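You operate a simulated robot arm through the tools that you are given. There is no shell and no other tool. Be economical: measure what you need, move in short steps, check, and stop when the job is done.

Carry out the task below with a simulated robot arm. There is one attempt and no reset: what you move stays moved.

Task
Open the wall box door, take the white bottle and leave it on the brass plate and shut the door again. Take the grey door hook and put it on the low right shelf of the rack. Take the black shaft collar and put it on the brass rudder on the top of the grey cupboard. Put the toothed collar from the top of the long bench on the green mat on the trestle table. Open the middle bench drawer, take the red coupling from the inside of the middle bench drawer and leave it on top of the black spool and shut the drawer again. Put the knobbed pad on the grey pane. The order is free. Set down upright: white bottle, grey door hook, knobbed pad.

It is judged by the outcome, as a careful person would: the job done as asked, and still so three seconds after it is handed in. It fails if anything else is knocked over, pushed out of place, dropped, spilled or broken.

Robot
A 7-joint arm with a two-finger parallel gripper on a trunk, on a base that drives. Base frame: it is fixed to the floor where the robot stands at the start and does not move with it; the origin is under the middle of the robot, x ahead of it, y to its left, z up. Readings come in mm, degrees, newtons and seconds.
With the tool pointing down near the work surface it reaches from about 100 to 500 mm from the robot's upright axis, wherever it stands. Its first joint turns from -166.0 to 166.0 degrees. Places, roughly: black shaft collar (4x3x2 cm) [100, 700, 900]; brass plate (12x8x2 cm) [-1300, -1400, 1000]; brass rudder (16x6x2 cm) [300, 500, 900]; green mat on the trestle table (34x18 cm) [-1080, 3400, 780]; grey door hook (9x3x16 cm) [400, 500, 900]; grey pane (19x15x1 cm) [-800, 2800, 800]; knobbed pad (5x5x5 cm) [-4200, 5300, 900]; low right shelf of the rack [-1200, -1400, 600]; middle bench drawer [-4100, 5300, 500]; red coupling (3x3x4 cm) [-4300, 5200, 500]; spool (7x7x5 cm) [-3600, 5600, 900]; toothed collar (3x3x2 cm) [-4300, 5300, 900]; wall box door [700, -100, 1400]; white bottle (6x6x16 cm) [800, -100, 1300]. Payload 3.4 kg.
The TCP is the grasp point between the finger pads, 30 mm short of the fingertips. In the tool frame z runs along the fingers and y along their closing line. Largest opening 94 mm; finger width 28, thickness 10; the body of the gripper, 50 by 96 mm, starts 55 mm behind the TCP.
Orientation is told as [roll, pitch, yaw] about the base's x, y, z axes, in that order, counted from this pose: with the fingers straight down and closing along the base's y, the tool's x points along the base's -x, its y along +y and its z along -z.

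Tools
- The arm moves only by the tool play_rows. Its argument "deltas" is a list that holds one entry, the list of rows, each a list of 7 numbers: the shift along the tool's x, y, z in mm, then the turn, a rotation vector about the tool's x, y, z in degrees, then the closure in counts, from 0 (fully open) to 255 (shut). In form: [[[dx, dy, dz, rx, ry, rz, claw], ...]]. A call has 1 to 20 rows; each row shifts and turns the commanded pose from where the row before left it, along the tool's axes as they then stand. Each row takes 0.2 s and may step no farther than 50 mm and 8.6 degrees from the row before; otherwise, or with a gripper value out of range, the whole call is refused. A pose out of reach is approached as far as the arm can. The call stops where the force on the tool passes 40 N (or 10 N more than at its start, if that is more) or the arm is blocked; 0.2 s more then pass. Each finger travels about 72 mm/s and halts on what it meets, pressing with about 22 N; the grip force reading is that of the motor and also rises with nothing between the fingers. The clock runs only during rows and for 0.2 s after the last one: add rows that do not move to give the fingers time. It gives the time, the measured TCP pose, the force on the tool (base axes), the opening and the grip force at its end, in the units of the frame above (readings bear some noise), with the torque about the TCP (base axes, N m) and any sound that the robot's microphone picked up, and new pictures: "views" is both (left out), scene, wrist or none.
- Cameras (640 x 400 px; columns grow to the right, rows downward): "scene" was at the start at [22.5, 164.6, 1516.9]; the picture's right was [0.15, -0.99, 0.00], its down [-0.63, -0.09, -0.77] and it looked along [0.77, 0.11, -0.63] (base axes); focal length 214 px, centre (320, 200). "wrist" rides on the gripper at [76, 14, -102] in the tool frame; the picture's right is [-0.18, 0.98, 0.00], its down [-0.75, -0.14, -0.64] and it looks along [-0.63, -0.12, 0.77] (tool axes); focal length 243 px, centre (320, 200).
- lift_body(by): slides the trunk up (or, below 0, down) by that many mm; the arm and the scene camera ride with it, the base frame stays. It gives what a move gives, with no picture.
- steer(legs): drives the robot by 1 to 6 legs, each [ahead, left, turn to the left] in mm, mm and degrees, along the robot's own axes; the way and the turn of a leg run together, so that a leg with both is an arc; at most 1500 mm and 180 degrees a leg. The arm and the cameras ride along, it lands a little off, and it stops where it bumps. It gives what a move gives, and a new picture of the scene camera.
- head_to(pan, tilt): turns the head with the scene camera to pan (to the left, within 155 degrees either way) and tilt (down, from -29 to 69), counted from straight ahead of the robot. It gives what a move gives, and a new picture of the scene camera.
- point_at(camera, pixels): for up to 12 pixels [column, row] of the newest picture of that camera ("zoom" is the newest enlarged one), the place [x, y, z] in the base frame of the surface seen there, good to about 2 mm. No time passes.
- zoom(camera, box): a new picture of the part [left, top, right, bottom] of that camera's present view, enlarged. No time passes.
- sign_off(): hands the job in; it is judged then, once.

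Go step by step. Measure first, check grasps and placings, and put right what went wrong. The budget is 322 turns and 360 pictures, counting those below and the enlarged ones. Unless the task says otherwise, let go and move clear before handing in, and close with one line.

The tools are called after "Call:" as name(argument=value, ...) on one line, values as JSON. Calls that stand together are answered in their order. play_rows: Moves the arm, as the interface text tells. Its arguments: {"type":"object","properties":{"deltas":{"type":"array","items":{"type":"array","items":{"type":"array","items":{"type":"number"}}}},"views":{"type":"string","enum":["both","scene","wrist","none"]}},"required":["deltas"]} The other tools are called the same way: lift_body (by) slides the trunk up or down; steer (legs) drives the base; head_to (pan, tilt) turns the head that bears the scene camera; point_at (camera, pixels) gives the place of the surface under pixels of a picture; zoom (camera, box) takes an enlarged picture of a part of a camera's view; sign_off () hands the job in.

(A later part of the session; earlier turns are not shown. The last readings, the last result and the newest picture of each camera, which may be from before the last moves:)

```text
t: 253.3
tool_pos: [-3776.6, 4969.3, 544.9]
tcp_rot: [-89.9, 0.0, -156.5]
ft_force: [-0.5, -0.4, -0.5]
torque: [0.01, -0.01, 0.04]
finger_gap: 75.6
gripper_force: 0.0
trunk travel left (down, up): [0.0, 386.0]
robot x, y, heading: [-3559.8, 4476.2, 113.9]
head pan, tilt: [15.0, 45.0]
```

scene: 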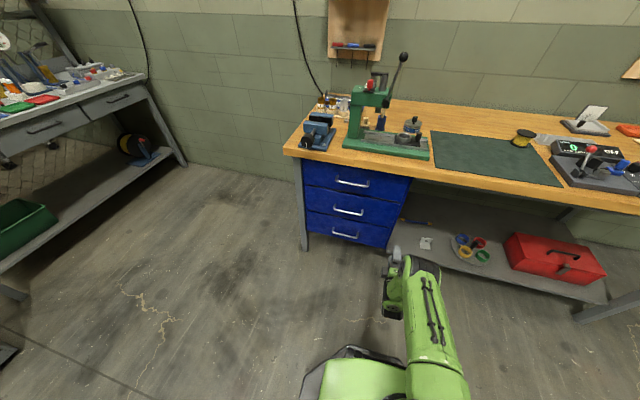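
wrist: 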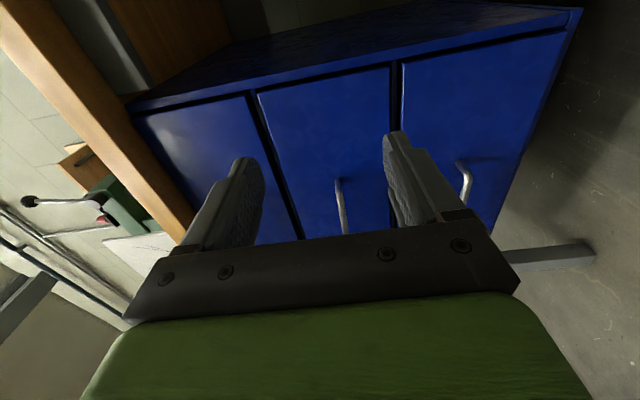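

Reached z 545, level and square. Measuring the middle handle from here.

Call:
zoom(camera="scene", box=[290, 90, 560, 260])

Call:
point_at(camera="scene", pixels=[[348, 212], [335, 209], [361, 213], [345, 205], [350, 184], [345, 237], [523, 133], [521, 143]])

Call:
point_at(camera="wrist", pixels=[[341, 190], [344, 215], [340, 180]])

```text
2.35 times, centred on (425, 175) of scene
```

zoom: 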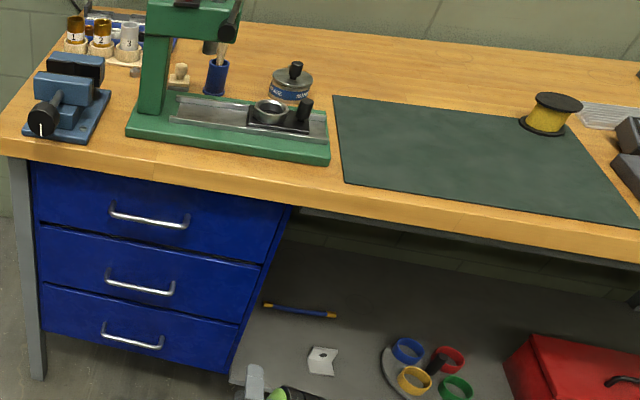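

```text
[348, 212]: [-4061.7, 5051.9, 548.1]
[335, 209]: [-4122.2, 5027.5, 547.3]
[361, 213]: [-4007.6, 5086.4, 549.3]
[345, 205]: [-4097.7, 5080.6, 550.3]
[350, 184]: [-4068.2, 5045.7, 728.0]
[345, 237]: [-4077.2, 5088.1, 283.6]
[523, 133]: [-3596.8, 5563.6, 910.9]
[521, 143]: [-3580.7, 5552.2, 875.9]
```

```text
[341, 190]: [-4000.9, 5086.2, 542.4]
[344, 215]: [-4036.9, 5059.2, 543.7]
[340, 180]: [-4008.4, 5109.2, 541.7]
```

Bar centre (−4064,5059,548): 197 mm ahead, 228 mm left of the TCP. Driving there partly.

Call:
steer(legs=[[0, 228, 0], [90, 0, 0]])

Call:
play_rows(deltas=[[[0, -3, 0, 0, 0, 0, 50], [0, 0, 0, 0, 0, 0, 50]]], views="wrist")

```text
t: 255.8
tool_pos: [-4022.4, 4958.8, 546.6]
tcp_rot: [-90.1, 0.0, -156.6]
ft_force: [-0.4, -0.1, 0.1]
torque: [-0.01, 0.03, 0.02]
finger_gap: 75.6
gripper_force: 0.1
trunk travel left (down, up): [0.0, 386.0]
robot x, y, heading: [-3805.3, 4465.5, 114.1]
head pan, tilt: [15.0, 45.0]
```

scene: 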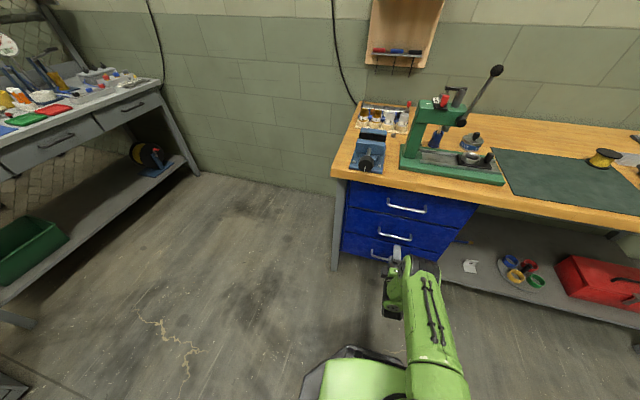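

```text
t: 256.4
tool_pos: [-4021.3, 4957.6, 547.9]
tcp_rot: [-89.9, 0.0, -156.7]
ft_force: [0.4, -0.1, 0.4]
torque: [-0.01, 0.0, -0.02]
finger_gap: 75.8
gripper_force: 0.0
trunk travel left (down, up): [0.0, 386.0]
robot x, y, heading: [-3804.6, 4465.4, 114.0]
head pan, tilt: [15.0, 45.0]
```

wrist: 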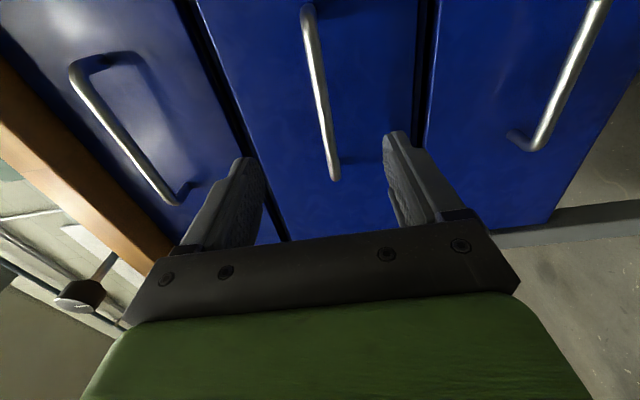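

The bar (320,100) is between the fingers. Advancing 100 mm and clamping.

Call:
play_rows(deltas=[[[0, 0, 25, 0, 0, 0, 50], [0, 0, 25, 0, 0, 0, 50], [0, 0, 25, 0, 0, 0, 50], [0, 0, 24, 0, 0, 0, 50], [0, 0, 0, 0, 0, 0, 150], [0, 0, 0, 0, 0, 0, 255], [0, 0, 0, 0, 0, 0, 255], [0, 0, 0, 0, 0, 0, 255], [0, 0, 0, 0, 0, 0, 255]]], views="wrist")

```text
t: 258.4
tool_pos: [-4060.7, 5049.3, 544.7]
tcp_rot: [-89.6, 0.0, -156.5]
ft_force: [2.7, -9.7, -20.2]
torque: [-0.08, 0.02, -0.14]
finger_gap: 15.0
gripper_force: 44.7
trunk travel left (down, up): [0.0, 386.0]
robot x, y, heading: [-3805.9, 4463.8, 114.0]
head pan, tilt: [15.0, 45.0]
```

wrist: 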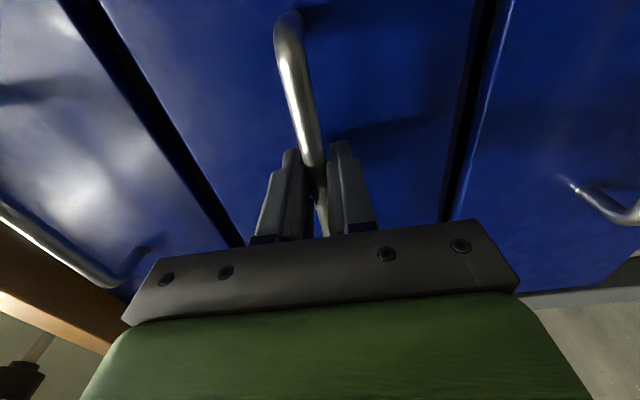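

Clamped. Easing the vertical strain and pulling 60 mm with the arm to check it slides.

Call:
play_rows(deltas=[[[0, 3, -5, 0, 0, 0, 255], [0, 0, -15, 0, 0, 0, 255], [0, 0, -20, 0, 0, 0, 255], [0, 0, -20, 0, 0, 0, 255], [0, 0, 0, 0, 0, 0, 255]]], views="both")

```text
t: 259.6
tool_pos: [-4038.7, 4995.5, 544.7]
tcp_rot: [-89.8, 0.0, -156.6]
ft_force: [-7.4, -3.5, -14.7]
torque: [-0.17, 0.02, -0.62]
finger_gap: 11.7
gripper_force: 45.4
trunk travel left (down, up): [0.0, 386.0]
robot x, y, heading: [-3803.4, 4466.1, 114.0]
head pan, tilt: [15.0, 45.0]
```

scene: 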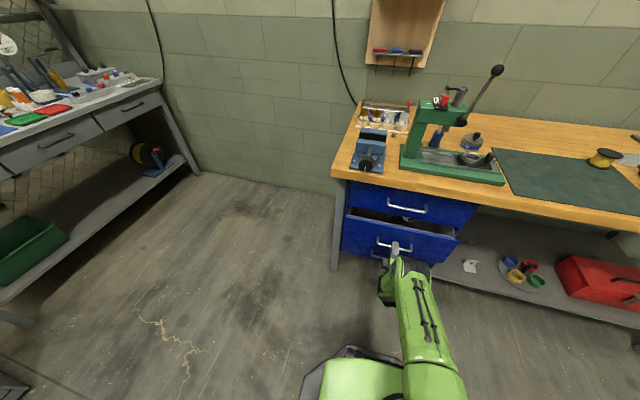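
wrist: 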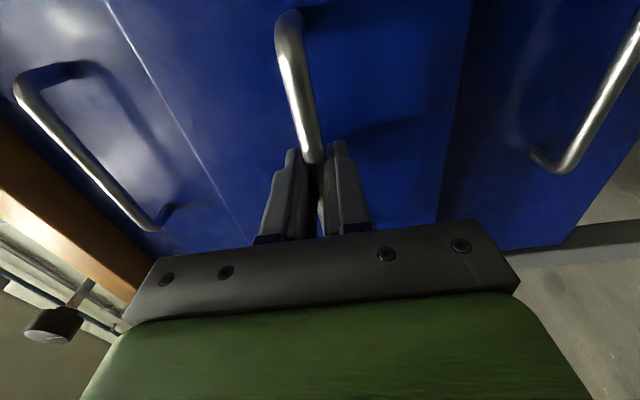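

Drawer slides. Pulling further with the base.

Call:
steer(legs=[[-120, 0, 0]])

Call:
zoom(camera="scene", box=[320, 130, 500, 300])

```text
t: 260.8
tool_pos: [-3991.0, 4883.3, 544.1]
tcp_rot: [-90.0, 0.0, -156.3]
ft_force: [-30.6, -14.0, -15.7]
torque: [-0.14, 0.1, -0.14]
finger_gap: 11.8
gripper_force: 45.4
trunk travel left (down, up): [0.0, 386.0]
robot x, y, heading: [-3756.4, 4353.7, 113.9]
head pan, tilt: [15.0, 45.0]
```

scene: 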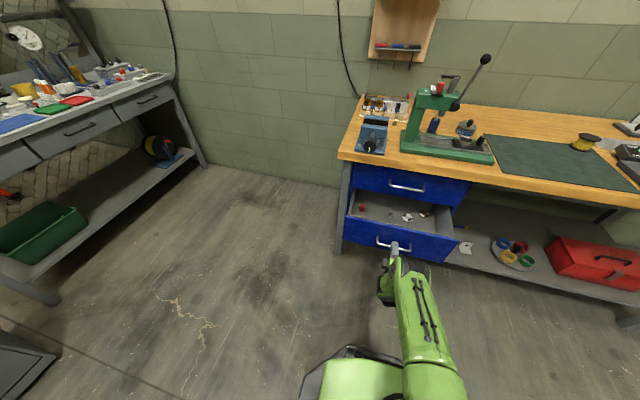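

```text
2.35 times, centred on (410, 215) of scene
```

zoom: 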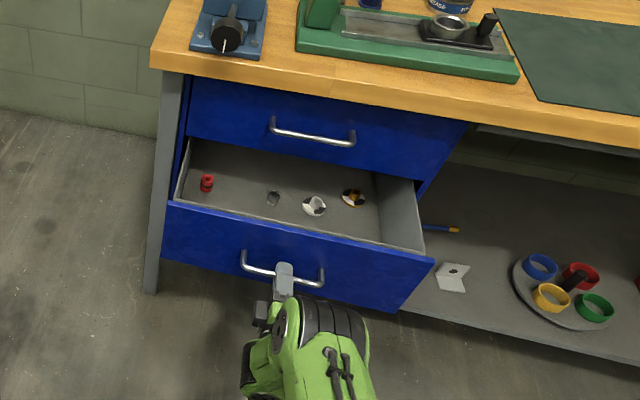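

The red coupling (206,182 in the zoom) is inside. Easing the sideways strain and pulling another ~90 mm.

Call:
play_rows(deltas=[[[-4, 0, 0, 0, 0, 0, 255], [0, 0, -15, 0, 0, 0, 255], [0, 0, -15, 0, 0, 0, 255], [0, 0, -15, 0, 0, 0, 255], [0, 0, -15, 0, 0, 0, 255], [0, 0, 0, 0, 0, 0, 255]]], views="none")

Call:
steer(legs=[[-50, 0, 0]])

Call:
zoom(camera="scene", box=[320, 130, 500, 300])

```text
t: 262.2
tool_pos: [-3968.5, 4827.7, 545.6]
tcp_rot: [-90.0, -0.2, -156.5]
ft_force: [20.9, 9.0, -3.8]
torque: [0.13, -0.32, -0.83]
finger_gap: 11.5
gripper_force: 45.1
trunk travel left (down, up): [0.0, 386.0]
robot x, y, heading: [-3757.9, 4355.8, 113.9]
head pan, tilt: [15.0, 45.0]
```

```text
t: 263.1
tool_pos: [-3948.7, 4781.8, 545.7]
tcp_rot: [-89.9, -0.1, -156.3]
ft_force: [17.8, 5.2, -3.5]
torque: [0.08, -0.33, -0.38]
finger_gap: 11.8
gripper_force: 45.2
trunk travel left (down, up): [0.0, 386.0]
robot x, y, heading: [-3734.8, 4307.8, 114.0]
head pan, tilt: [15.0, 45.0]
```

scene: 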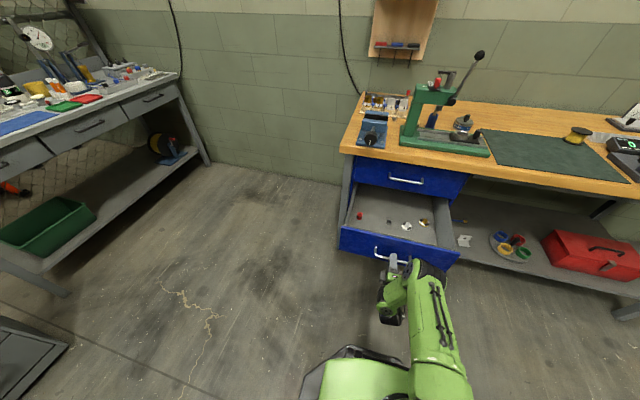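

```text
2.35 times, centred on (410, 215) of scene
```

zoom: 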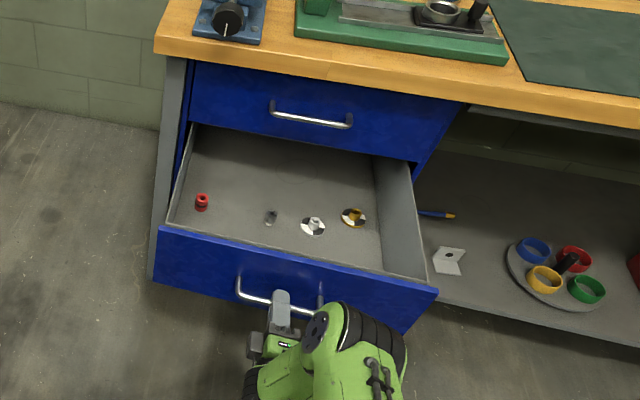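

Opened ~290 mm. Measuring the coupling and drawer walls.

Call:
point_at(camera="zoom", pixels=[[201, 198], [201, 204], [201, 210], [230, 230], [175, 190], [210, 235], [250, 150], [180, 215], [300, 80], [190, 130], [170, 230]])

Call:
zoom(camera="scene", box=[340, 195, 400, 235])

```text
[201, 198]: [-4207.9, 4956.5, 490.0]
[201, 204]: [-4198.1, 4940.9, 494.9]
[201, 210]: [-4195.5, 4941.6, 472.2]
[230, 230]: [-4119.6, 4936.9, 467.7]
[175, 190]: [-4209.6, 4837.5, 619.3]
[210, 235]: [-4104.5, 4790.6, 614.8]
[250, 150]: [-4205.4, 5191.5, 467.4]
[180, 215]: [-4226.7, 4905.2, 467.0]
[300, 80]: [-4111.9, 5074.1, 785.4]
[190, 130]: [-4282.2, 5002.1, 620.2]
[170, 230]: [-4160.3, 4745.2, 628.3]
```

```text
10.00 times, centred on (370, 215) of scene
```

zoom: 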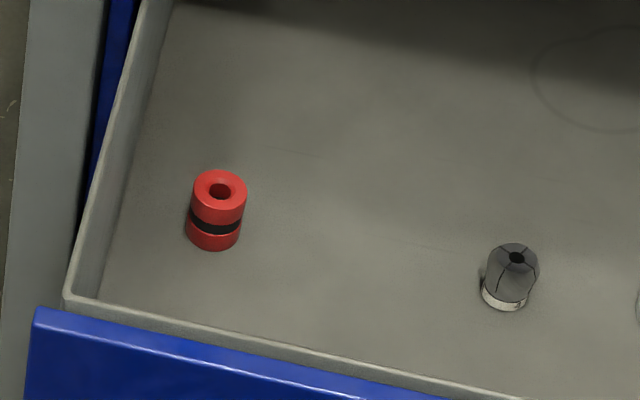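

Coupling at t≈6216 is only 37 mm clear of the bench edge; pulling the drawer ~70 mm more.

Call:
steer(legs=[[-70, 0, 0]])

Call:
zoom(camera="scene", box=[320, 130, 500, 300])

Call:
point_at(camera="zoom", pixels=[[200, 200], [200, 215], [215, 235], [300, 80]])

```text
t: 264.1
tool_pos: [-3922.7, 4714.7, 545.2]
tcp_rot: [-90.1, -0.1, -156.2]
ft_force: [-4.9, -2.7, -0.5]
torque: [0.03, -0.14, -0.16]
finger_gap: 11.6
gripper_force: 45.5
trunk travel left (down, up): [0.0, 386.0]
robot x, y, heading: [-3706.1, 4243.2, 114.3]
head pan, tilt: [15.0, 45.0]
```

scene: 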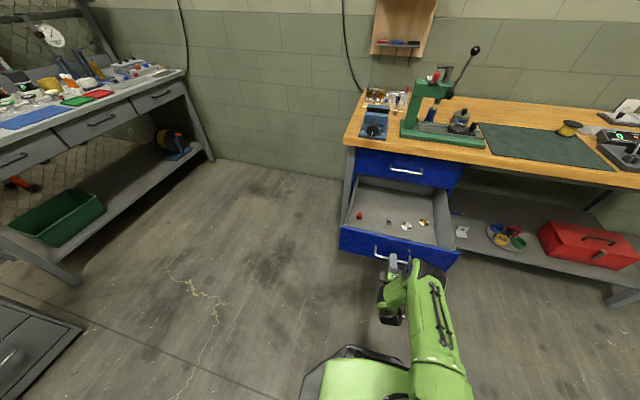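

```text
2.35 times, centred on (410, 215) of scene
```

zoom: 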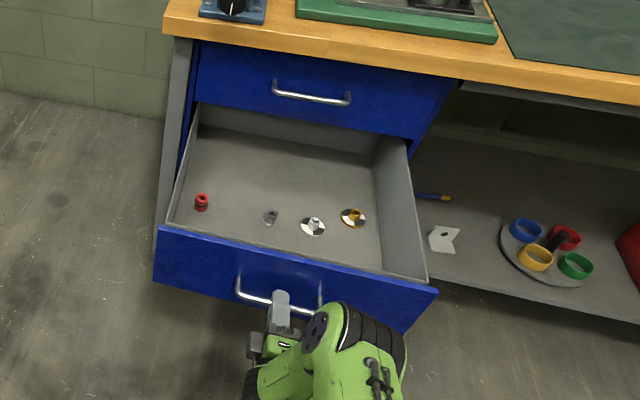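

```text
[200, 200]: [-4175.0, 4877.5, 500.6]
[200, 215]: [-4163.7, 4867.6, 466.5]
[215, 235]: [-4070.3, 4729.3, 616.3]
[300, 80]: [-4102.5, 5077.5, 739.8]
```

Coupling now at t≈6144, n≈−1884, well clear. Checking the base's own height, to know if it fits beneath the drawer.

Call:
head_to(pan=15, tilt=69)

Call:
zoom(camera="scene", box=[200, 130, 520, 390])

```text
t: 265.0
tool_pos: [-3922.1, 4715.0, 544.9]
tcp_rot: [-90.0, -0.1, -156.2]
ft_force: [-1.5, -1.1, -0.1]
torque: [0.09, -0.2, -0.17]
finger_gap: 11.7
gripper_force: 44.8
trunk travel left (down, up): [0.0, 386.0]
robot x, y, heading: [-3706.8, 4245.9, 113.9]
head pan, tilt: [15.0, 68.8]
```

scene: 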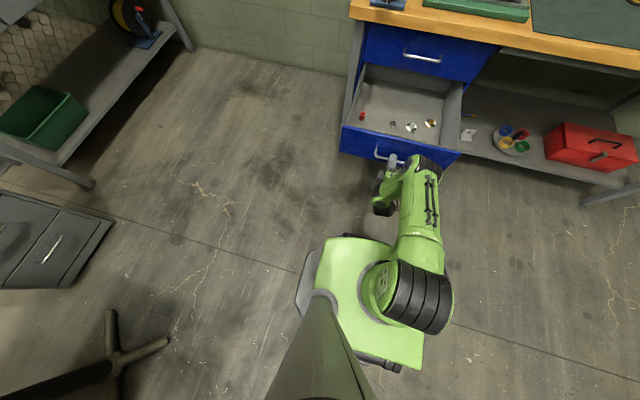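

```text
1.54 times, centred on (360, 260) of scene
```

zoom: 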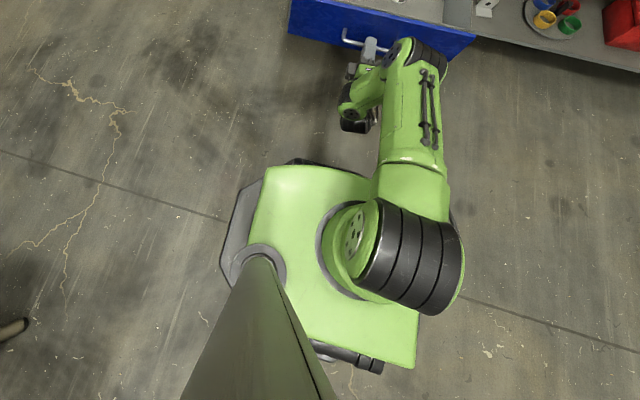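

Call:
point_at(camera="zoom", pixels=[[240, 215], [228, 245], [300, 160], [340, 162], [345, 360], [300, 200], [370, 360], [455, 225], [290, 163]])

```text
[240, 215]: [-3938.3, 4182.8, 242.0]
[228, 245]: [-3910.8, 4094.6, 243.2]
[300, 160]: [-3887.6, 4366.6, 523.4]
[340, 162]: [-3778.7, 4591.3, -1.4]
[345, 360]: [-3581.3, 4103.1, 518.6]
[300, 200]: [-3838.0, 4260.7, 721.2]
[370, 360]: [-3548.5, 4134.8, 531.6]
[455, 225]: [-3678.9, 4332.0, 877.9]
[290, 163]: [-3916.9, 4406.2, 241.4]
```

The base (z 242) passes under the drawer; the column needs ~190 mm from its front. Releasing the handle and backing away.

Call:
play_rows(deltas=[[[0, 0, 0, 0, 0, 0, 200], [0, 0, 0, 0, 0, 0, 100], [0, 0, 0, 0, 0, 0, 60], [0, 0, -20, 0, 0, 0, 60], [0, 0, -20, 0, 0, 0, 60], [0, 0, 0, 0, 0, 0, 60]]], views="wrist")

Call:
steer(legs=[[-100, 0, 0]])

```text
t: 266.4
tool_pos: [-3904.7, 4679.7, 544.9]
tcp_rot: [-90.0, -0.1, -156.2]
ft_force: [0.8, 0.0, 0.0]
torque: [0.02, -0.01, 0.01]
finger_gap: 71.9
gripper_force: 0.1
trunk travel left (down, up): [0.0, 386.0]
robot x, y, heading: [-3711.3, 4245.8, 114.4]
head pan, tilt: [15.0, 68.8]
```

wrist: 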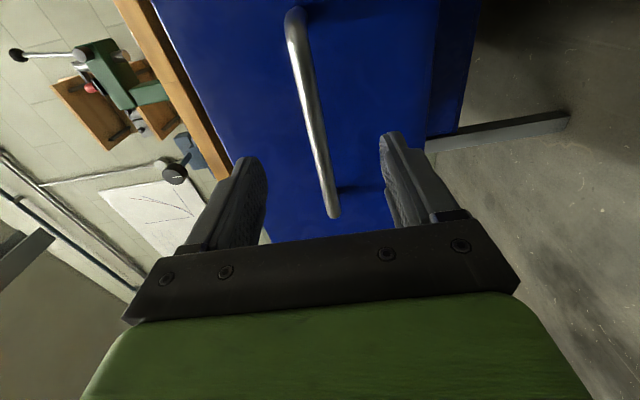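

```text
t: 267.6
tool_pos: [-3864.6, 4587.4, 546.0]
tcp_rot: [-89.9, -0.1, -156.2]
ft_force: [0.4, 0.1, -1.0]
torque: [-0.01, -0.01, -0.01]
finger_gap: 72.1
gripper_force: 0.1
trunk travel left (down, up): [0.0, 386.0]
robot x, y, heading: [-3665.0, 4154.2, 114.4]
head pan, tilt: [15.0, 68.8]
```

scene: 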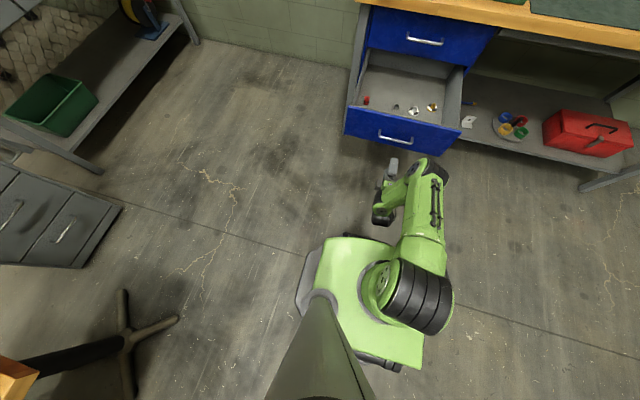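

Clear of the handle. Raising the tool and turning it to point down (closing along the drawer's depth).

Call:
play_rows(deltas=[[[0, -40, 0, 0, 0, 0, 0], [0, -45, 0, 0, 0, 0, 0], [0, -45, 0, -8, 0, 0, 0], [0, -40, 10, -8, 0, 0, 0], [0, -35, 20, -8, 0, 0, 0], [0, 0, 0, -8, 0, 0, 0], [0, 0, 0, -8, 0, 0, 0], [0, 0, 0, -8, 0, 0, 0], [0, 0, 0, -8, 0, 0, 0], [0, 0, 0, -8, 0, 0, 0], [0, 0, 0, -8, 0, 0, 0], [0, 0, 0, -8, 0, 0, 0], [0, 0, 0, -8, 0, 0, 0], [0, 0, 0, -2, 0, 0, 0], [0, 0, 0, 0, 0, 0, 0]]], views="both")

```text
t: 270.8
tool_pos: [-3880.9, 4614.7, 714.2]
tcp_rot: [-0.1, -0.1, -156.3]
ft_force: [-0.6, -0.4, 0.1]
torque: [0.01, 0.02, -0.02]
finger_gap: 94.1
gripper_force: 0.0
out of reach, approached as far as the arm can: row 5
trunk travel left (down, up): [0.0, 386.0]
robot x, y, heading: [-3668.5, 4154.1, 114.1]
head pan, tilt: [15.0, 68.8]
```

scene: 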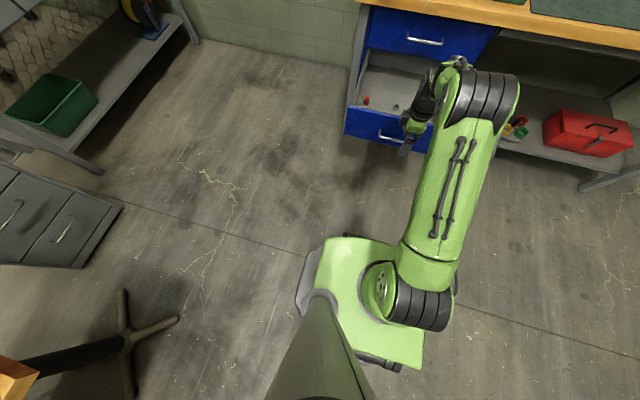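
wrist: 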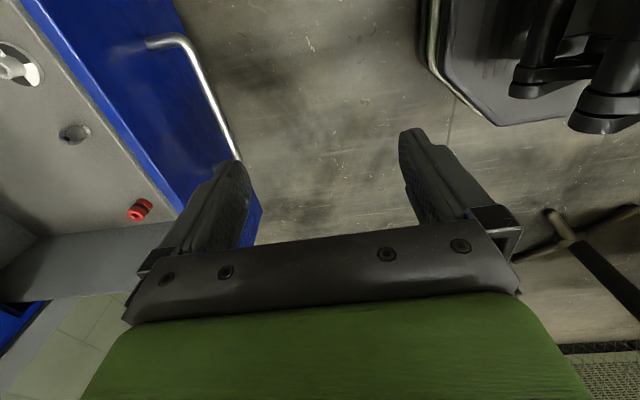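

Tool points down at z 714; the coupling is at (139,210) in the wrist view. Measuring.

Call:
point_at(camera="wrist", pixels=[[145, 205], [135, 212], [140, 210], [30, 245], [175, 195], [100, 140]])

Call:
zoom(camera="wrist", box=[80, 160, 200, 250])

```text
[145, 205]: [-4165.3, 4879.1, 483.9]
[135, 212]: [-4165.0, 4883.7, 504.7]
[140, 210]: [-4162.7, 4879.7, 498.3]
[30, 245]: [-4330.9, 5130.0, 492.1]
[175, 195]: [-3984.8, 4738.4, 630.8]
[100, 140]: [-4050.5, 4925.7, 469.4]
```

```text
4.44 times, centred on (140, 205) of wrist
```

zoom: 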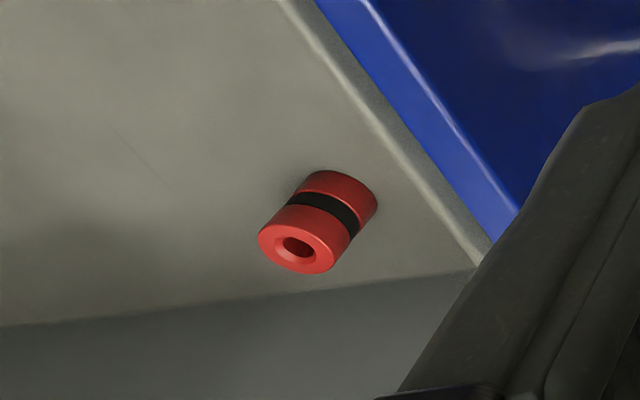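

Driving over the drawer: left 150, ahead 350.

Call:
steer(legs=[[0, 150, 0], [345, 0, 0]])

Call:
play_rows(deltas=[[[0, 0, 0, 0, 0, 0, 0]]], views="wrist")

```text
t: 274.0
tool_pos: [-4156.8, 4872.8, 714.1]
tcp_rot: [-0.1, -0.1, -156.3]
ft_force: [0.9, -0.5, 0.1]
torque: [0.01, -0.01, -0.02]
finger_gap: 94.2
gripper_force: 0.0
trunk travel left (down, up): [0.0, 386.0]
robot x, y, heading: [-3943.1, 4407.5, 113.9]
head pan, tilt: [15.0, 68.8]
```

scene: 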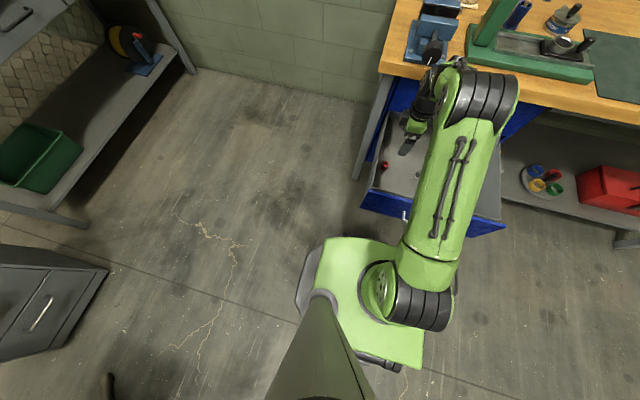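

```text
t: 274.4
tool_pos: [-4156.7, 4873.0, 713.5]
tcp_rot: [0.0, -0.1, -156.3]
ft_force: [0.4, 0.4, -1.2]
torque: [0.0, 0.02, -0.01]
finger_gap: 94.1
gripper_force: 0.1
trunk travel left (down, up): [0.0, 386.0]
robot x, y, heading: [-3946.4, 4409.6, 114.2]
head pan, tilt: [15.0, 68.8]
```

wrist: 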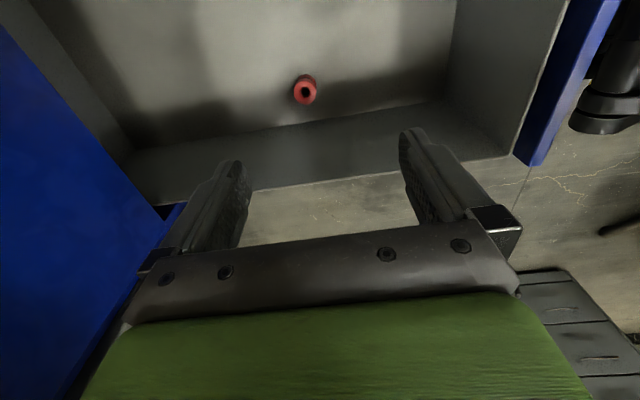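

Call:
point_at(camera="wrist", pixels=[[305, 84], [305, 102], [297, 92], [314, 92], [320, 135], [340, 115], [320, 160]])

```text
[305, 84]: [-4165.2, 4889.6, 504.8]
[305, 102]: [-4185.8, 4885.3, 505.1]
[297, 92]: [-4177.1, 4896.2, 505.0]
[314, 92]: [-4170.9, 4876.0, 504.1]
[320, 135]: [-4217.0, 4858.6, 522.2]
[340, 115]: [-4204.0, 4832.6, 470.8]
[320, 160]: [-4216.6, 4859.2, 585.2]
```

Coupling centre (−4174.5,4886.5), top 505. Aligning and descending.

Call:
play_rows(deltas=[[[-5.5, -10, 0, 0, 0, 0, 40], [-5.5, -9.5, 0, 0, 0, 0, 40], [0, 0, 30, 0, 0, 0, 40], [0, 0, 40, 0, 0, 0, 40], [0, 0, 40, 0, 0, 0, 40], [0, 0, 30, 0, 0, 0, 40], [0, 0, 0, 0, 0, 0, 40]]], views="both")

```text
t: 276.0
tool_pos: [-4174.5, 4886.5, 574.7]
tcp_rot: [0.0, -0.2, -156.4]
ft_force: [-1.3, -0.4, 0.3]
torque: [-0.02, -0.01, 0.02]
finger_gap: 79.4
gripper_force: 0.0
trunk travel left (down, up): [0.0, 386.0]
robot x, y, heading: [-3941.4, 4409.6, 114.0]
head pan, tilt: [15.0, 68.8]
```

scene: 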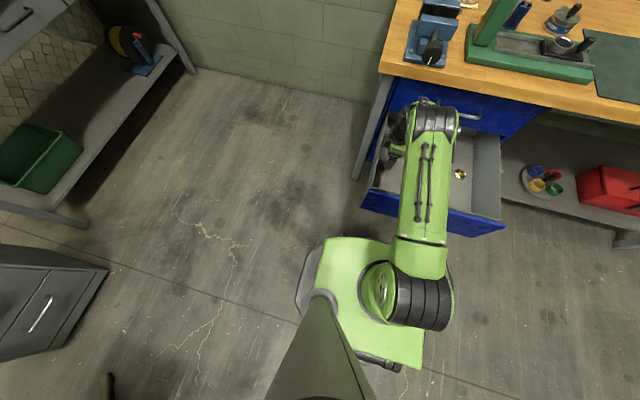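
wrist: 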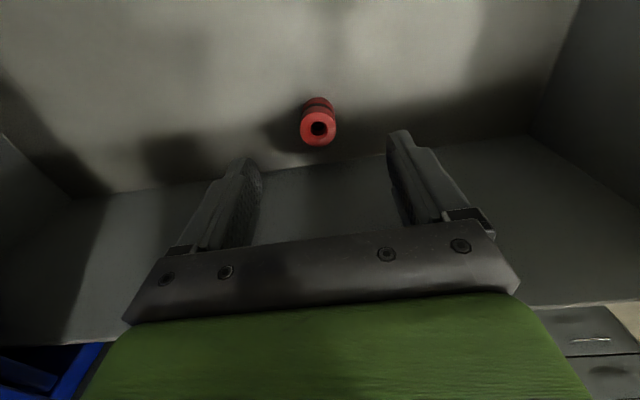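

Centred (coupling at (318,128)). Descending to z 500 and closing.

Call:
play_rows(deltas=[[[0, 0, 30, 0, 0, 0, 40], [0, 0, 25, 0, 0, 0, 40], [0, 0, 19, 0, 0, 0, 40], [0, 0, 0, 0, 0, 0, 40], [0, 0, 0, 0, 0, 0, 150], [0, 0, 0, 0, 0, 0, 255], [0, 0, 0, 0, 0, 0, 255], [0, 0, 0, 0, 0, 0, 255]]], views="wrist")

```text
t: 277.8
tool_pos: [-4175.9, 4886.2, 499.9]
tcp_rot: [0.0, -0.1, -156.3]
ft_force: [0.0, -0.2, 0.3]
torque: [0.02, -0.01, 0.0]
finger_gap: 23.7
gripper_force: 21.4
trunk travel left (down, up): [0.0, 386.0]
robot x, y, heading: [-3946.9, 4408.2, 114.3]
head pan, tilt: [15.0, 68.8]
```

wrist: 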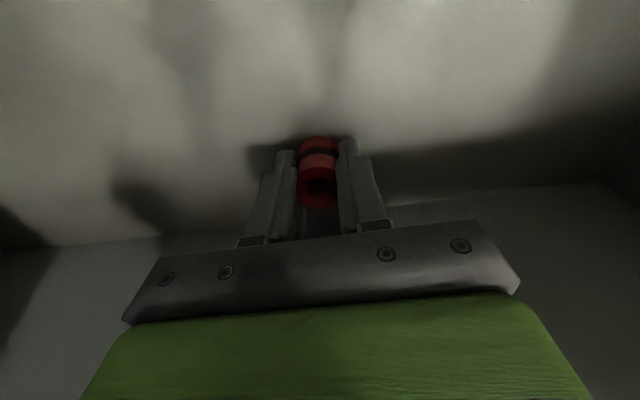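

Coupling gripped (23.7 mm). Lifting out to z≈720.

Call:
play_rows(deltas=[[[0, 0, -20, 0, 0, 0, 255], [0, 0, -40, 0, 0, 0, 255], [0, 0, -40, 0, 0, 0, 255], [0, 0, -40, 0, 0, 0, 255], [0, 0, -40, 0, 0, 0, 255], [0, 0, -40, 0, 0, 0, 255], [0, 0, 0, 0, 0, 0, 255]]], views="wrist")

Call:
steer(legs=[[-400, 0, 0]])

Call:
lift_body(by=330)

Call:
head_to(pan=-30, tilt=45)

```text
t: 279.4
tool_pos: [-4175.0, 4886.5, 720.5]
tcp_rot: [0.0, -0.2, -156.3]
ft_force: [-0.3, -0.2, -0.2]
torque: [-0.03, 0.0, -0.01]
finger_gap: 23.5
gripper_force: 21.9
trunk travel left (down, up): [0.0, 386.0]
robot x, y, heading: [-3943.0, 4408.0, 114.2]
head pan, tilt: [15.0, 68.8]
```

wrist: 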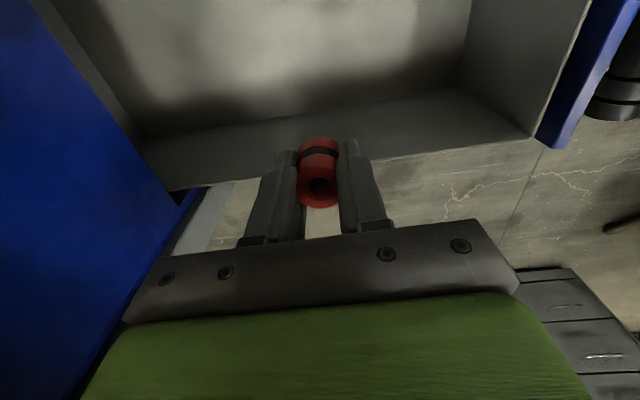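

```text
t: 281.9
tool_pos: [-4011.8, 4518.3, 720.9]
tcp_rot: [0.0, -0.2, -156.3]
ft_force: [0.9, 0.6, -0.7]
torque: [-0.02, 0.01, 0.01]
finger_gap: 23.5
gripper_force: 22.1
trunk travel left (down, up): [0.0, 386.0]
robot x, y, heading: [-3776.2, 4041.1, 114.2]
head pan, tilt: [15.0, 68.8]
```

scene: 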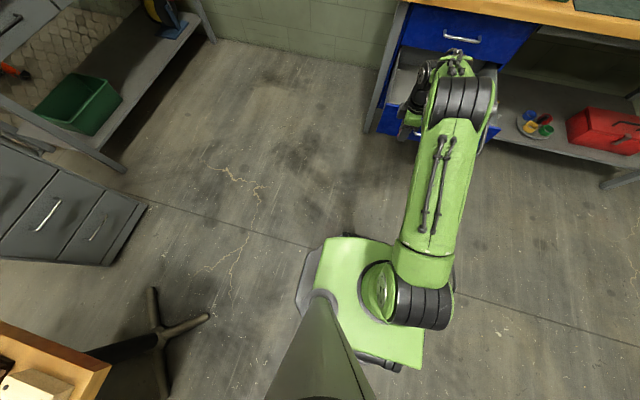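

```text
t: 285.2
tool_pos: [-4011.0, 4518.4, 1051.1]
tcp_rot: [0.0, -0.1, -156.3]
ft_force: [-0.4, -0.1, -0.5]
torque: [0.01, 0.0, 0.0]
finger_gap: 23.6
gripper_force: 22.3
trunk travel left (down, up): [-330.0, 56.0]
robot x, y, heading: [-3781.1, 4043.1, 114.2]
head pan, tilt: [15.0, 68.8]
```

```text
t: 286.3
tool_pos: [-4011.4, 4518.5, 1050.3]
tcp_rot: [0.1, -0.1, -156.3]
ft_force: [-0.3, -0.2, -0.3]
torque: [0.01, 0.0, 0.01]
finger_gap: 23.8
gripper_force: 22.2
trunk travel left (down, up): [-330.0, 56.0]
robot x, y, heading: [-3779.4, 4038.6, 114.1]
head pan, tilt: [-30.0, 45.0]
```

scene: 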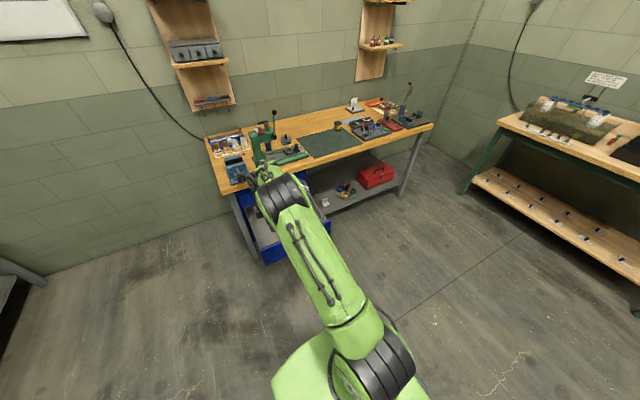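

Call:
zoom(camera="scene", box=[240, 80, 460, 230])

Call:
point_at(camera="scene", pixels=[[365, 203], [330, 213], [390, 195], [360, 150], [400, 138], [338, 123], [338, 129], [400, 192], [350, 205]])

```text
2.67 times, centred on (350, 155) of scene
```

zoom: 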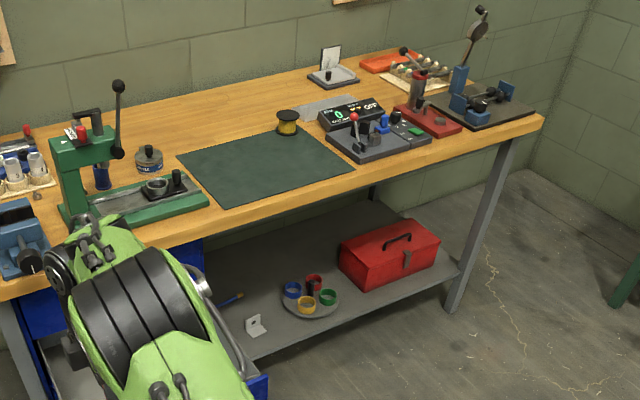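

```text
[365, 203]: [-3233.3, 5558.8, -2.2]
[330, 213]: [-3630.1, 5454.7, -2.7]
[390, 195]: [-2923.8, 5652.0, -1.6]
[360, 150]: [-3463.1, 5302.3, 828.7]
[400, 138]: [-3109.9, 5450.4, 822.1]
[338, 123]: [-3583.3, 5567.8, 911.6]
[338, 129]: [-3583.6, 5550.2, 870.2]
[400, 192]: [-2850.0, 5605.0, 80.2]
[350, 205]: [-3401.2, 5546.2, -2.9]
```

Call:
point_at(camera="zoom", pixels=[[300, 335], [330, 320], [400, 295], [270, 325], [255, 350], [355, 305], [450, 270]])

```text
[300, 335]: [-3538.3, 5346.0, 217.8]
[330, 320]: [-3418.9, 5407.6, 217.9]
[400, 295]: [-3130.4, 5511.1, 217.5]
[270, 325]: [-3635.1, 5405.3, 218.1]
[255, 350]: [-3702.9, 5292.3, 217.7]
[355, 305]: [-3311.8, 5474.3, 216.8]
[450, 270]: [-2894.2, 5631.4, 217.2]
```

Lower shelf is set back (t≈6295), so the base fits close. Driving right 796 and ahead 700 to bring the coupling toward the spool.

Call:
steer(legs=[[0, -796, 0], [700, 0, 0]])

Call:
play_rows(deltas=[[[0, 0, 0, 0, 0, 0, 255]]], views="wrist")

Call:
head_to(pan=5, tilt=50)

```text
t: 294.0
tool_pos: [-3572.8, 5481.4, 1049.5]
tcp_rot: [0.1, -0.2, -156.0]
ft_force: [-0.3, 0.7, -0.3]
torque: [0.0, -0.02, 0.0]
finger_gap: 23.8
gripper_force: 21.9
trunk travel left (down, up): [-330.0, 56.0]
robot x, y, heading: [-3342.3, 5006.6, 114.4]
head pan, tilt: [-30.0, 45.0]
```

scene: 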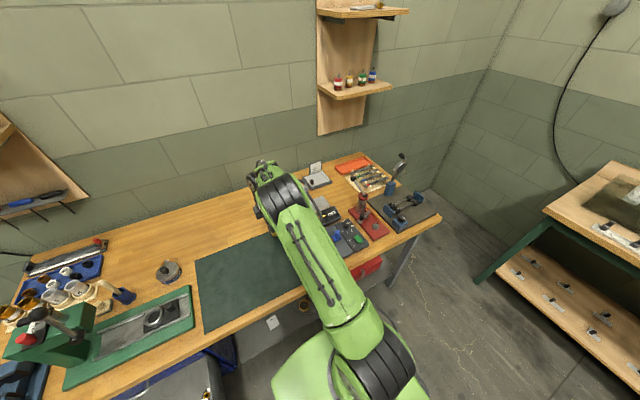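

```text
t: 294.4
tool_pos: [-3573.6, 5480.4, 1050.2]
tcp_rot: [0.0, -0.2, -156.1]
ft_force: [0.1, 0.4, -0.4]
torque: [0.0, -0.01, 0.0]
finger_gap: 23.8
gripper_force: 21.7
trunk travel left (down, up): [-330.0, 56.0]
robot x, y, heading: [-3339.8, 5006.6, 114.1]
head pan, tilt: [-30.0, 45.0]
```

wrist: 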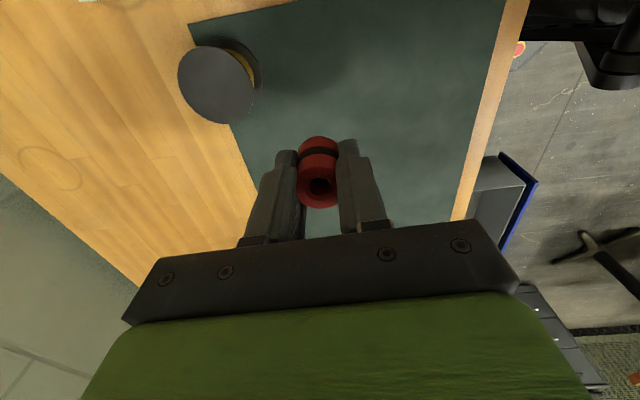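

```text
t: 295.4
tool_pos: [-3574.0, 5480.0, 1050.0]
tcp_rot: [0.0, -0.1, -156.0]
ft_force: [0.3, 0.2, -0.3]
torque: [0.01, 0.01, 0.03]
finger_gap: 23.7
gripper_force: 22.4
trunk travel left (down, up): [-330.0, 56.0]
robot x, y, heading: [-3339.5, 5007.3, 114.3]
head pan, tilt: [5.0, 50.0]
```

scene: 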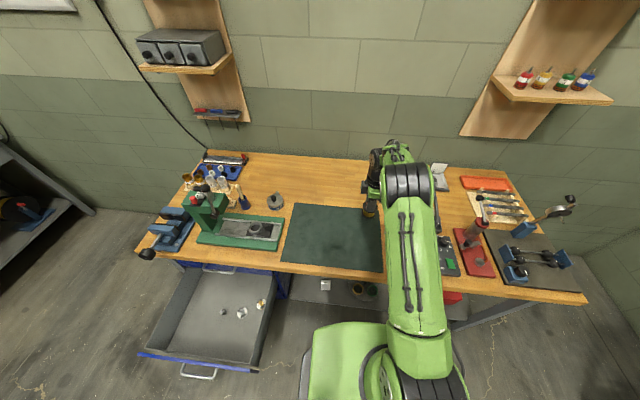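

The spool's top flange is at (215,85). Measuring it.

Call:
point_at(camera="wrist", pixels=[[215, 85], [185, 85], [245, 85], [215, 52], [215, 118], [195, 60], [235, 110]])

```text
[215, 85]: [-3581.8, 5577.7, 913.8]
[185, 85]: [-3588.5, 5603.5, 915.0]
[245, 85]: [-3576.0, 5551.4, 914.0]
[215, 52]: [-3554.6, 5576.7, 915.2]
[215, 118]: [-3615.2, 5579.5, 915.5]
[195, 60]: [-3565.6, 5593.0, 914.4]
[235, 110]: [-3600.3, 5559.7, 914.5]
```

Spool top centre (−3584,5577), z 914.5: 93 mm ahead, 30 mm right. Driving ahead 60 and finishing with the arm.

Call:
steer(legs=[[62, -20, 0]])

Call:
play_rows(deltas=[[[0, 0, 20, 0, 0, 0, 255], [0, 0, 20, 0, 0, 0, 255], [0, 0, 0, 0, 0, 0, 255]]], views="wrist")

Call:
point_at(camera="wrist", pixels=[[240, 130], [215, 130], [265, 130], [240, 100], [240, 160]])

```text
t: 296.4
tool_pos: [-3581.1, 5547.4, 1048.5]
tcp_rot: [0.1, -0.2, -156.1]
ft_force: [0.2, 0.3, -0.3]
torque: [-0.04, 0.02, -0.02]
finger_gap: 23.8
gripper_force: 21.6
trunk travel left (down, up): [-330.0, 56.0]
robot x, y, heading: [-3351.7, 5068.6, 114.4]
head pan, tilt: [5.0, 50.0]
```

scene: 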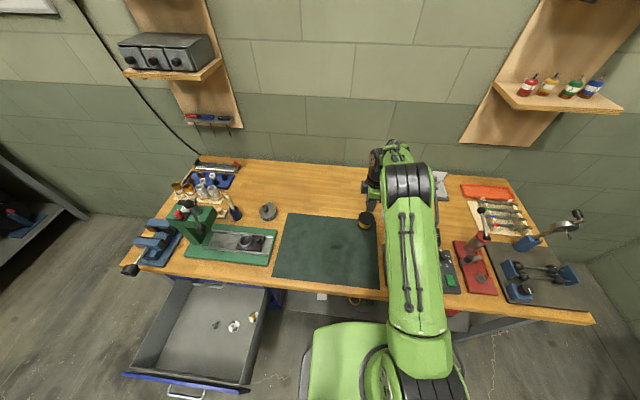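

```text
t: 297.2
tool_pos: [-3580.1, 5545.0, 1008.9]
tcp_rot: [0.0, -0.1, -156.1]
ft_force: [-0.9, 0.1, -1.4]
torque: [-0.01, -0.01, 0.01]
finger_gap: 23.9
gripper_force: 22.3
trunk travel left (down, up): [-330.0, 56.0]
robot x, y, heading: [-3346.0, 5067.3, 114.2]
head pan, tilt: [5.0, 50.0]
```

wrist: 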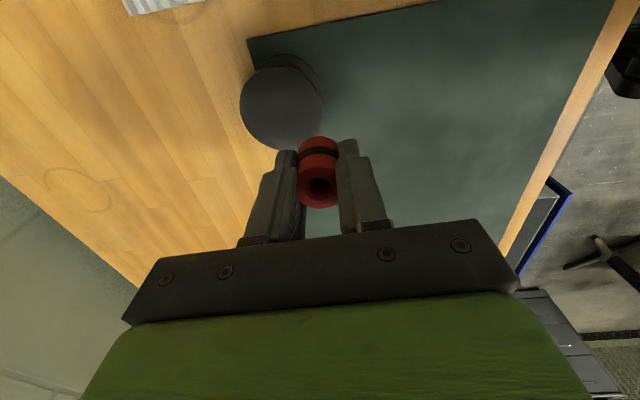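

```text
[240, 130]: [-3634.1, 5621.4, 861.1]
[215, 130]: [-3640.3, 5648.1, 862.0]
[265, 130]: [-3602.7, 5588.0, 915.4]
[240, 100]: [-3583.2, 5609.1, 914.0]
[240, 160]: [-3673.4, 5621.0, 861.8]
```

Moving 31 mm forward, 9 mm right, then down to just above the spool.

Call:
play_rows(deltas=[[[4.5, -15, 0, 0, 0, 0, 255], [5, -16, 0, 0, 0, 0, 255], [0, 0, 20, 0, 0, 0, 255], [0, 0, 20, 0, 0, 0, 255], [0, 0, 15, 0, 0, 0, 255], [0, 0, 0, 0, 0, 0, 255]]], views="wrist")

Call:
zoom(camera="scene", box=[330, 150, 430, 240])

```text
t: 298.6
tool_pos: [-3584.6, 5577.9, 953.0]
tcp_rot: [-0.1, -0.1, -156.0]
ft_force: [0.6, -0.5, 0.0]
torque: [-0.04, -0.02, 0.02]
finger_gap: 23.9
gripper_force: 21.1
trunk travel left (down, up): [-330.0, 56.0]
robot x, y, heading: [-3346.9, 5071.0, 114.3]
head pan, tilt: [5.0, 50.0]
```

wrist: 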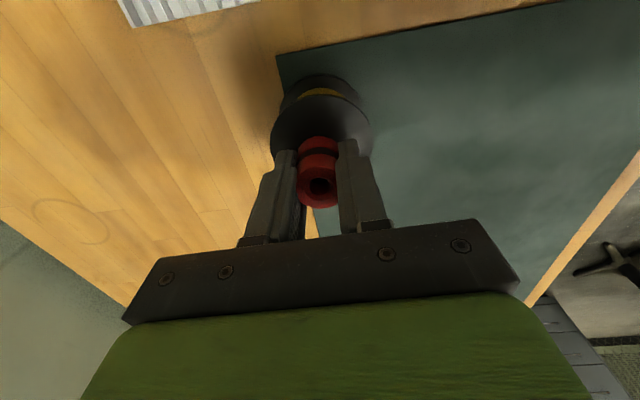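

```text
4.44 times, centred on (380, 195) of scene
```

zoom: 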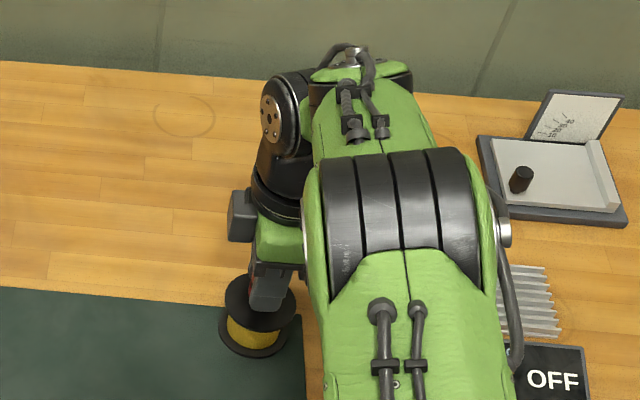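

Centred over the spool. Lowering to contact in small steps.

Call:
play_rows(deltas=[[[0, 0, 3, 0, 0, 0, 255], [0, 0, 0, 0, 0, 0, 255]]], views="none")

Call:
play_rows(deltas=[[[0, 0, 1.5, 0, 0, 0, 255], [0, 0, 0, 0, 0, 0, 255]]], views="none")

Call:
play_rows(deltas=[[[0, 0, 1.2, 0, 0, 0, 255], [0, 0, 0, 0, 0, 0, 255]]], views="none")

```text
t: 299.2
tool_pos: [-3584.5, 5577.1, 950.9]
tcp_rot: [-0.1, -0.1, -156.1]
ft_force: [-0.2, -0.2, 0.5]
torque: [0.0, -0.01, 0.02]
finger_gap: 23.7
gripper_force: 21.6
trunk travel left (down, up): [-330.0, 56.0]
robot x, y, heading: [-3346.1, 5072.3, 114.4]
head pan, tilt: [5.0, 50.0]
```

```text
t: 299.8
tool_pos: [-3585.6, 5578.1, 950.3]
tcp_rot: [0.0, -0.1, -156.0]
ft_force: [-0.7, 1.2, -0.6]
torque: [-0.02, -0.02, 0.0]
finger_gap: 23.7
gripper_force: 21.8
trunk travel left (down, up): [-330.0, 56.0]
robot x, y, heading: [-3348.5, 5071.6, 114.3]
head pan, tilt: [5.0, 50.0]
```

```text
t: 300.4
tool_pos: [-3585.4, 5576.8, 948.5]
tcp_rot: [0.0, -0.1, -156.1]
ft_force: [-0.7, 0.8, -1.5]
torque: [0.0, 0.03, -0.02]
finger_gap: 23.6
gripper_force: 21.8
trunk travel left (down, up): [-330.0, 56.0]
robot x, y, heading: [-3345.7, 5067.9, 114.3]
head pan, tilt: [5.0, 50.0]
```

Call:
play_rows(deltas=[[[0, 0, 1, 0, 0, 0, 255], [0, 0, 0, 0, 0, 0, 255]]], views="none")

Call:
play_rows(deltas=[[[0, 0, 1, 0, 0, 0, 255], [0, 0, 0, 0, 0, 0, 255]]], views="none")

```text
t: 301.0
tool_pos: [-3584.8, 5578.8, 948.4]
tcp_rot: [0.0, -0.1, -156.0]
ft_force: [0.5, -0.1, -0.1]
torque: [0.0, -0.01, -0.03]
finger_gap: 23.6
gripper_force: 22.1
trunk travel left (down, up): [-330.0, 56.0]
robot x, y, heading: [-3344.6, 5072.1, 114.4]
head pan, tilt: [5.0, 50.0]
```

```text
t: 301.6
tool_pos: [-3584.4, 5577.9, 945.9]
tcp_rot: [0.0, -0.1, -156.1]
ft_force: [0.5, -0.1, -1.0]
torque: [0.02, -0.02, 0.02]
finger_gap: 23.9
gripper_force: 21.9
trunk travel left (down, up): [-330.0, 56.0]
robot x, y, heading: [-3350.0, 5071.4, 114.3]
head pan, tilt: [5.0, 50.0]
```

Call:
play_rows(deltas=[[[0, 0, 1, 0, 0, 0, 255], [0, 0, 0, 0, 0, 0, 255]]], views="none")

Call:
play_rows(deltas=[[[0, 0, 1, 0, 0, 0, 255], [0, 0, 0, 0, 0, 0, 255]]], views="wrist")

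```text
t: 302.2
tool_pos: [-3584.4, 5578.3, 944.8]
tcp_rot: [0.1, -0.1, -156.0]
ft_force: [1.1, 1.1, -0.4]
torque: [0.0, 0.02, 0.02]
finger_gap: 23.8
gripper_force: 22.4
trunk travel left (down, up): [-330.0, 56.0]
robot x, y, heading: [-3345.3, 5073.9, 114.3]
head pan, tilt: [5.0, 50.0]
```

```text
t: 302.8
tool_pos: [-3584.6, 5579.2, 944.8]
tcp_rot: [0.0, -0.1, -156.2]
ft_force: [-0.2, 0.4, -0.4]
torque: [-0.01, 0.01, -0.01]
finger_gap: 23.4
gripper_force: 21.9
trunk travel left (down, up): [-330.0, 56.0]
robot x, y, heading: [-3347.7, 5071.5, 114.5]
head pan, tilt: [5.0, 50.0]
```

wrist: 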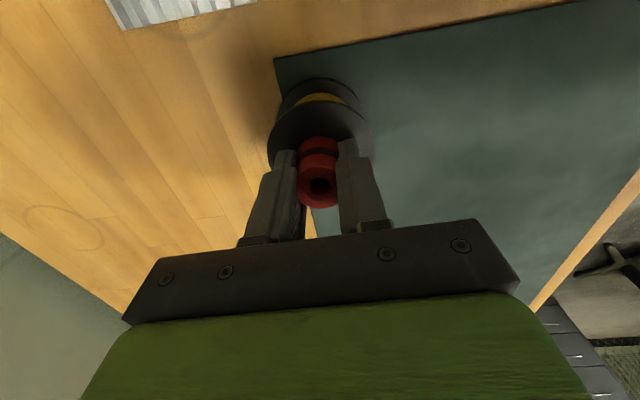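

Call:
play_rows(deltas=[[[0, 0, 1, 0, 0, 0, 255], [0, 0, 0, 0, 0, 0, 255]]], views="none")

Call:
play_rows(deltas=[[[0, 0, 1, 0, 0, 0, 255], [0, 0, 0, 0, 0, 0, 255]]], views="none")

Call:
play_rows(deltas=[[[0, 0, 1, 0, 0, 0, 255], [0, 0, 0, 0, 0, 0, 255]]], views="none")

```text
t: 303.4
tool_pos: [-3585.3, 5577.5, 944.9]
tcp_rot: [-0.1, -0.1, -155.9]
ft_force: [0.0, -0.9, 5.8]
torque: [0.02, -0.07, 0.03]
finger_gap: 23.5
gripper_force: 22.5
trunk travel left (down, up): [-330.0, 56.0]
robot x, y, heading: [-3347.2, 5069.0, 114.2]
head pan, tilt: [5.0, 50.0]
```

```text
t: 304.0
tool_pos: [-3585.8, 5577.9, 944.0]
tcp_rot: [-0.2, -0.1, -156.1]
ft_force: [-0.4, 1.7, 15.1]
torque: [0.01, -0.06, 0.0]
finger_gap: 23.5
gripper_force: 21.9
trunk travel left (down, up): [-330.0, 56.0]
robot x, y, heading: [-3346.5, 5070.5, 114.2]
head pan, tilt: [5.0, 50.0]
```

```text
t: 304.6
tool_pos: [-3584.5, 5576.7, 942.7]
tcp_rot: [-0.2, 0.0, -156.0]
ft_force: [-1.8, 2.4, 18.4]
torque: [0.07, -0.03, -0.02]
finger_gap: 23.8
gripper_force: 21.7
trunk travel left (down, up): [-330.0, 56.0]
robot x, y, heading: [-3348.1, 5072.0, 114.4]
head pan, tilt: [5.0, 50.0]
```

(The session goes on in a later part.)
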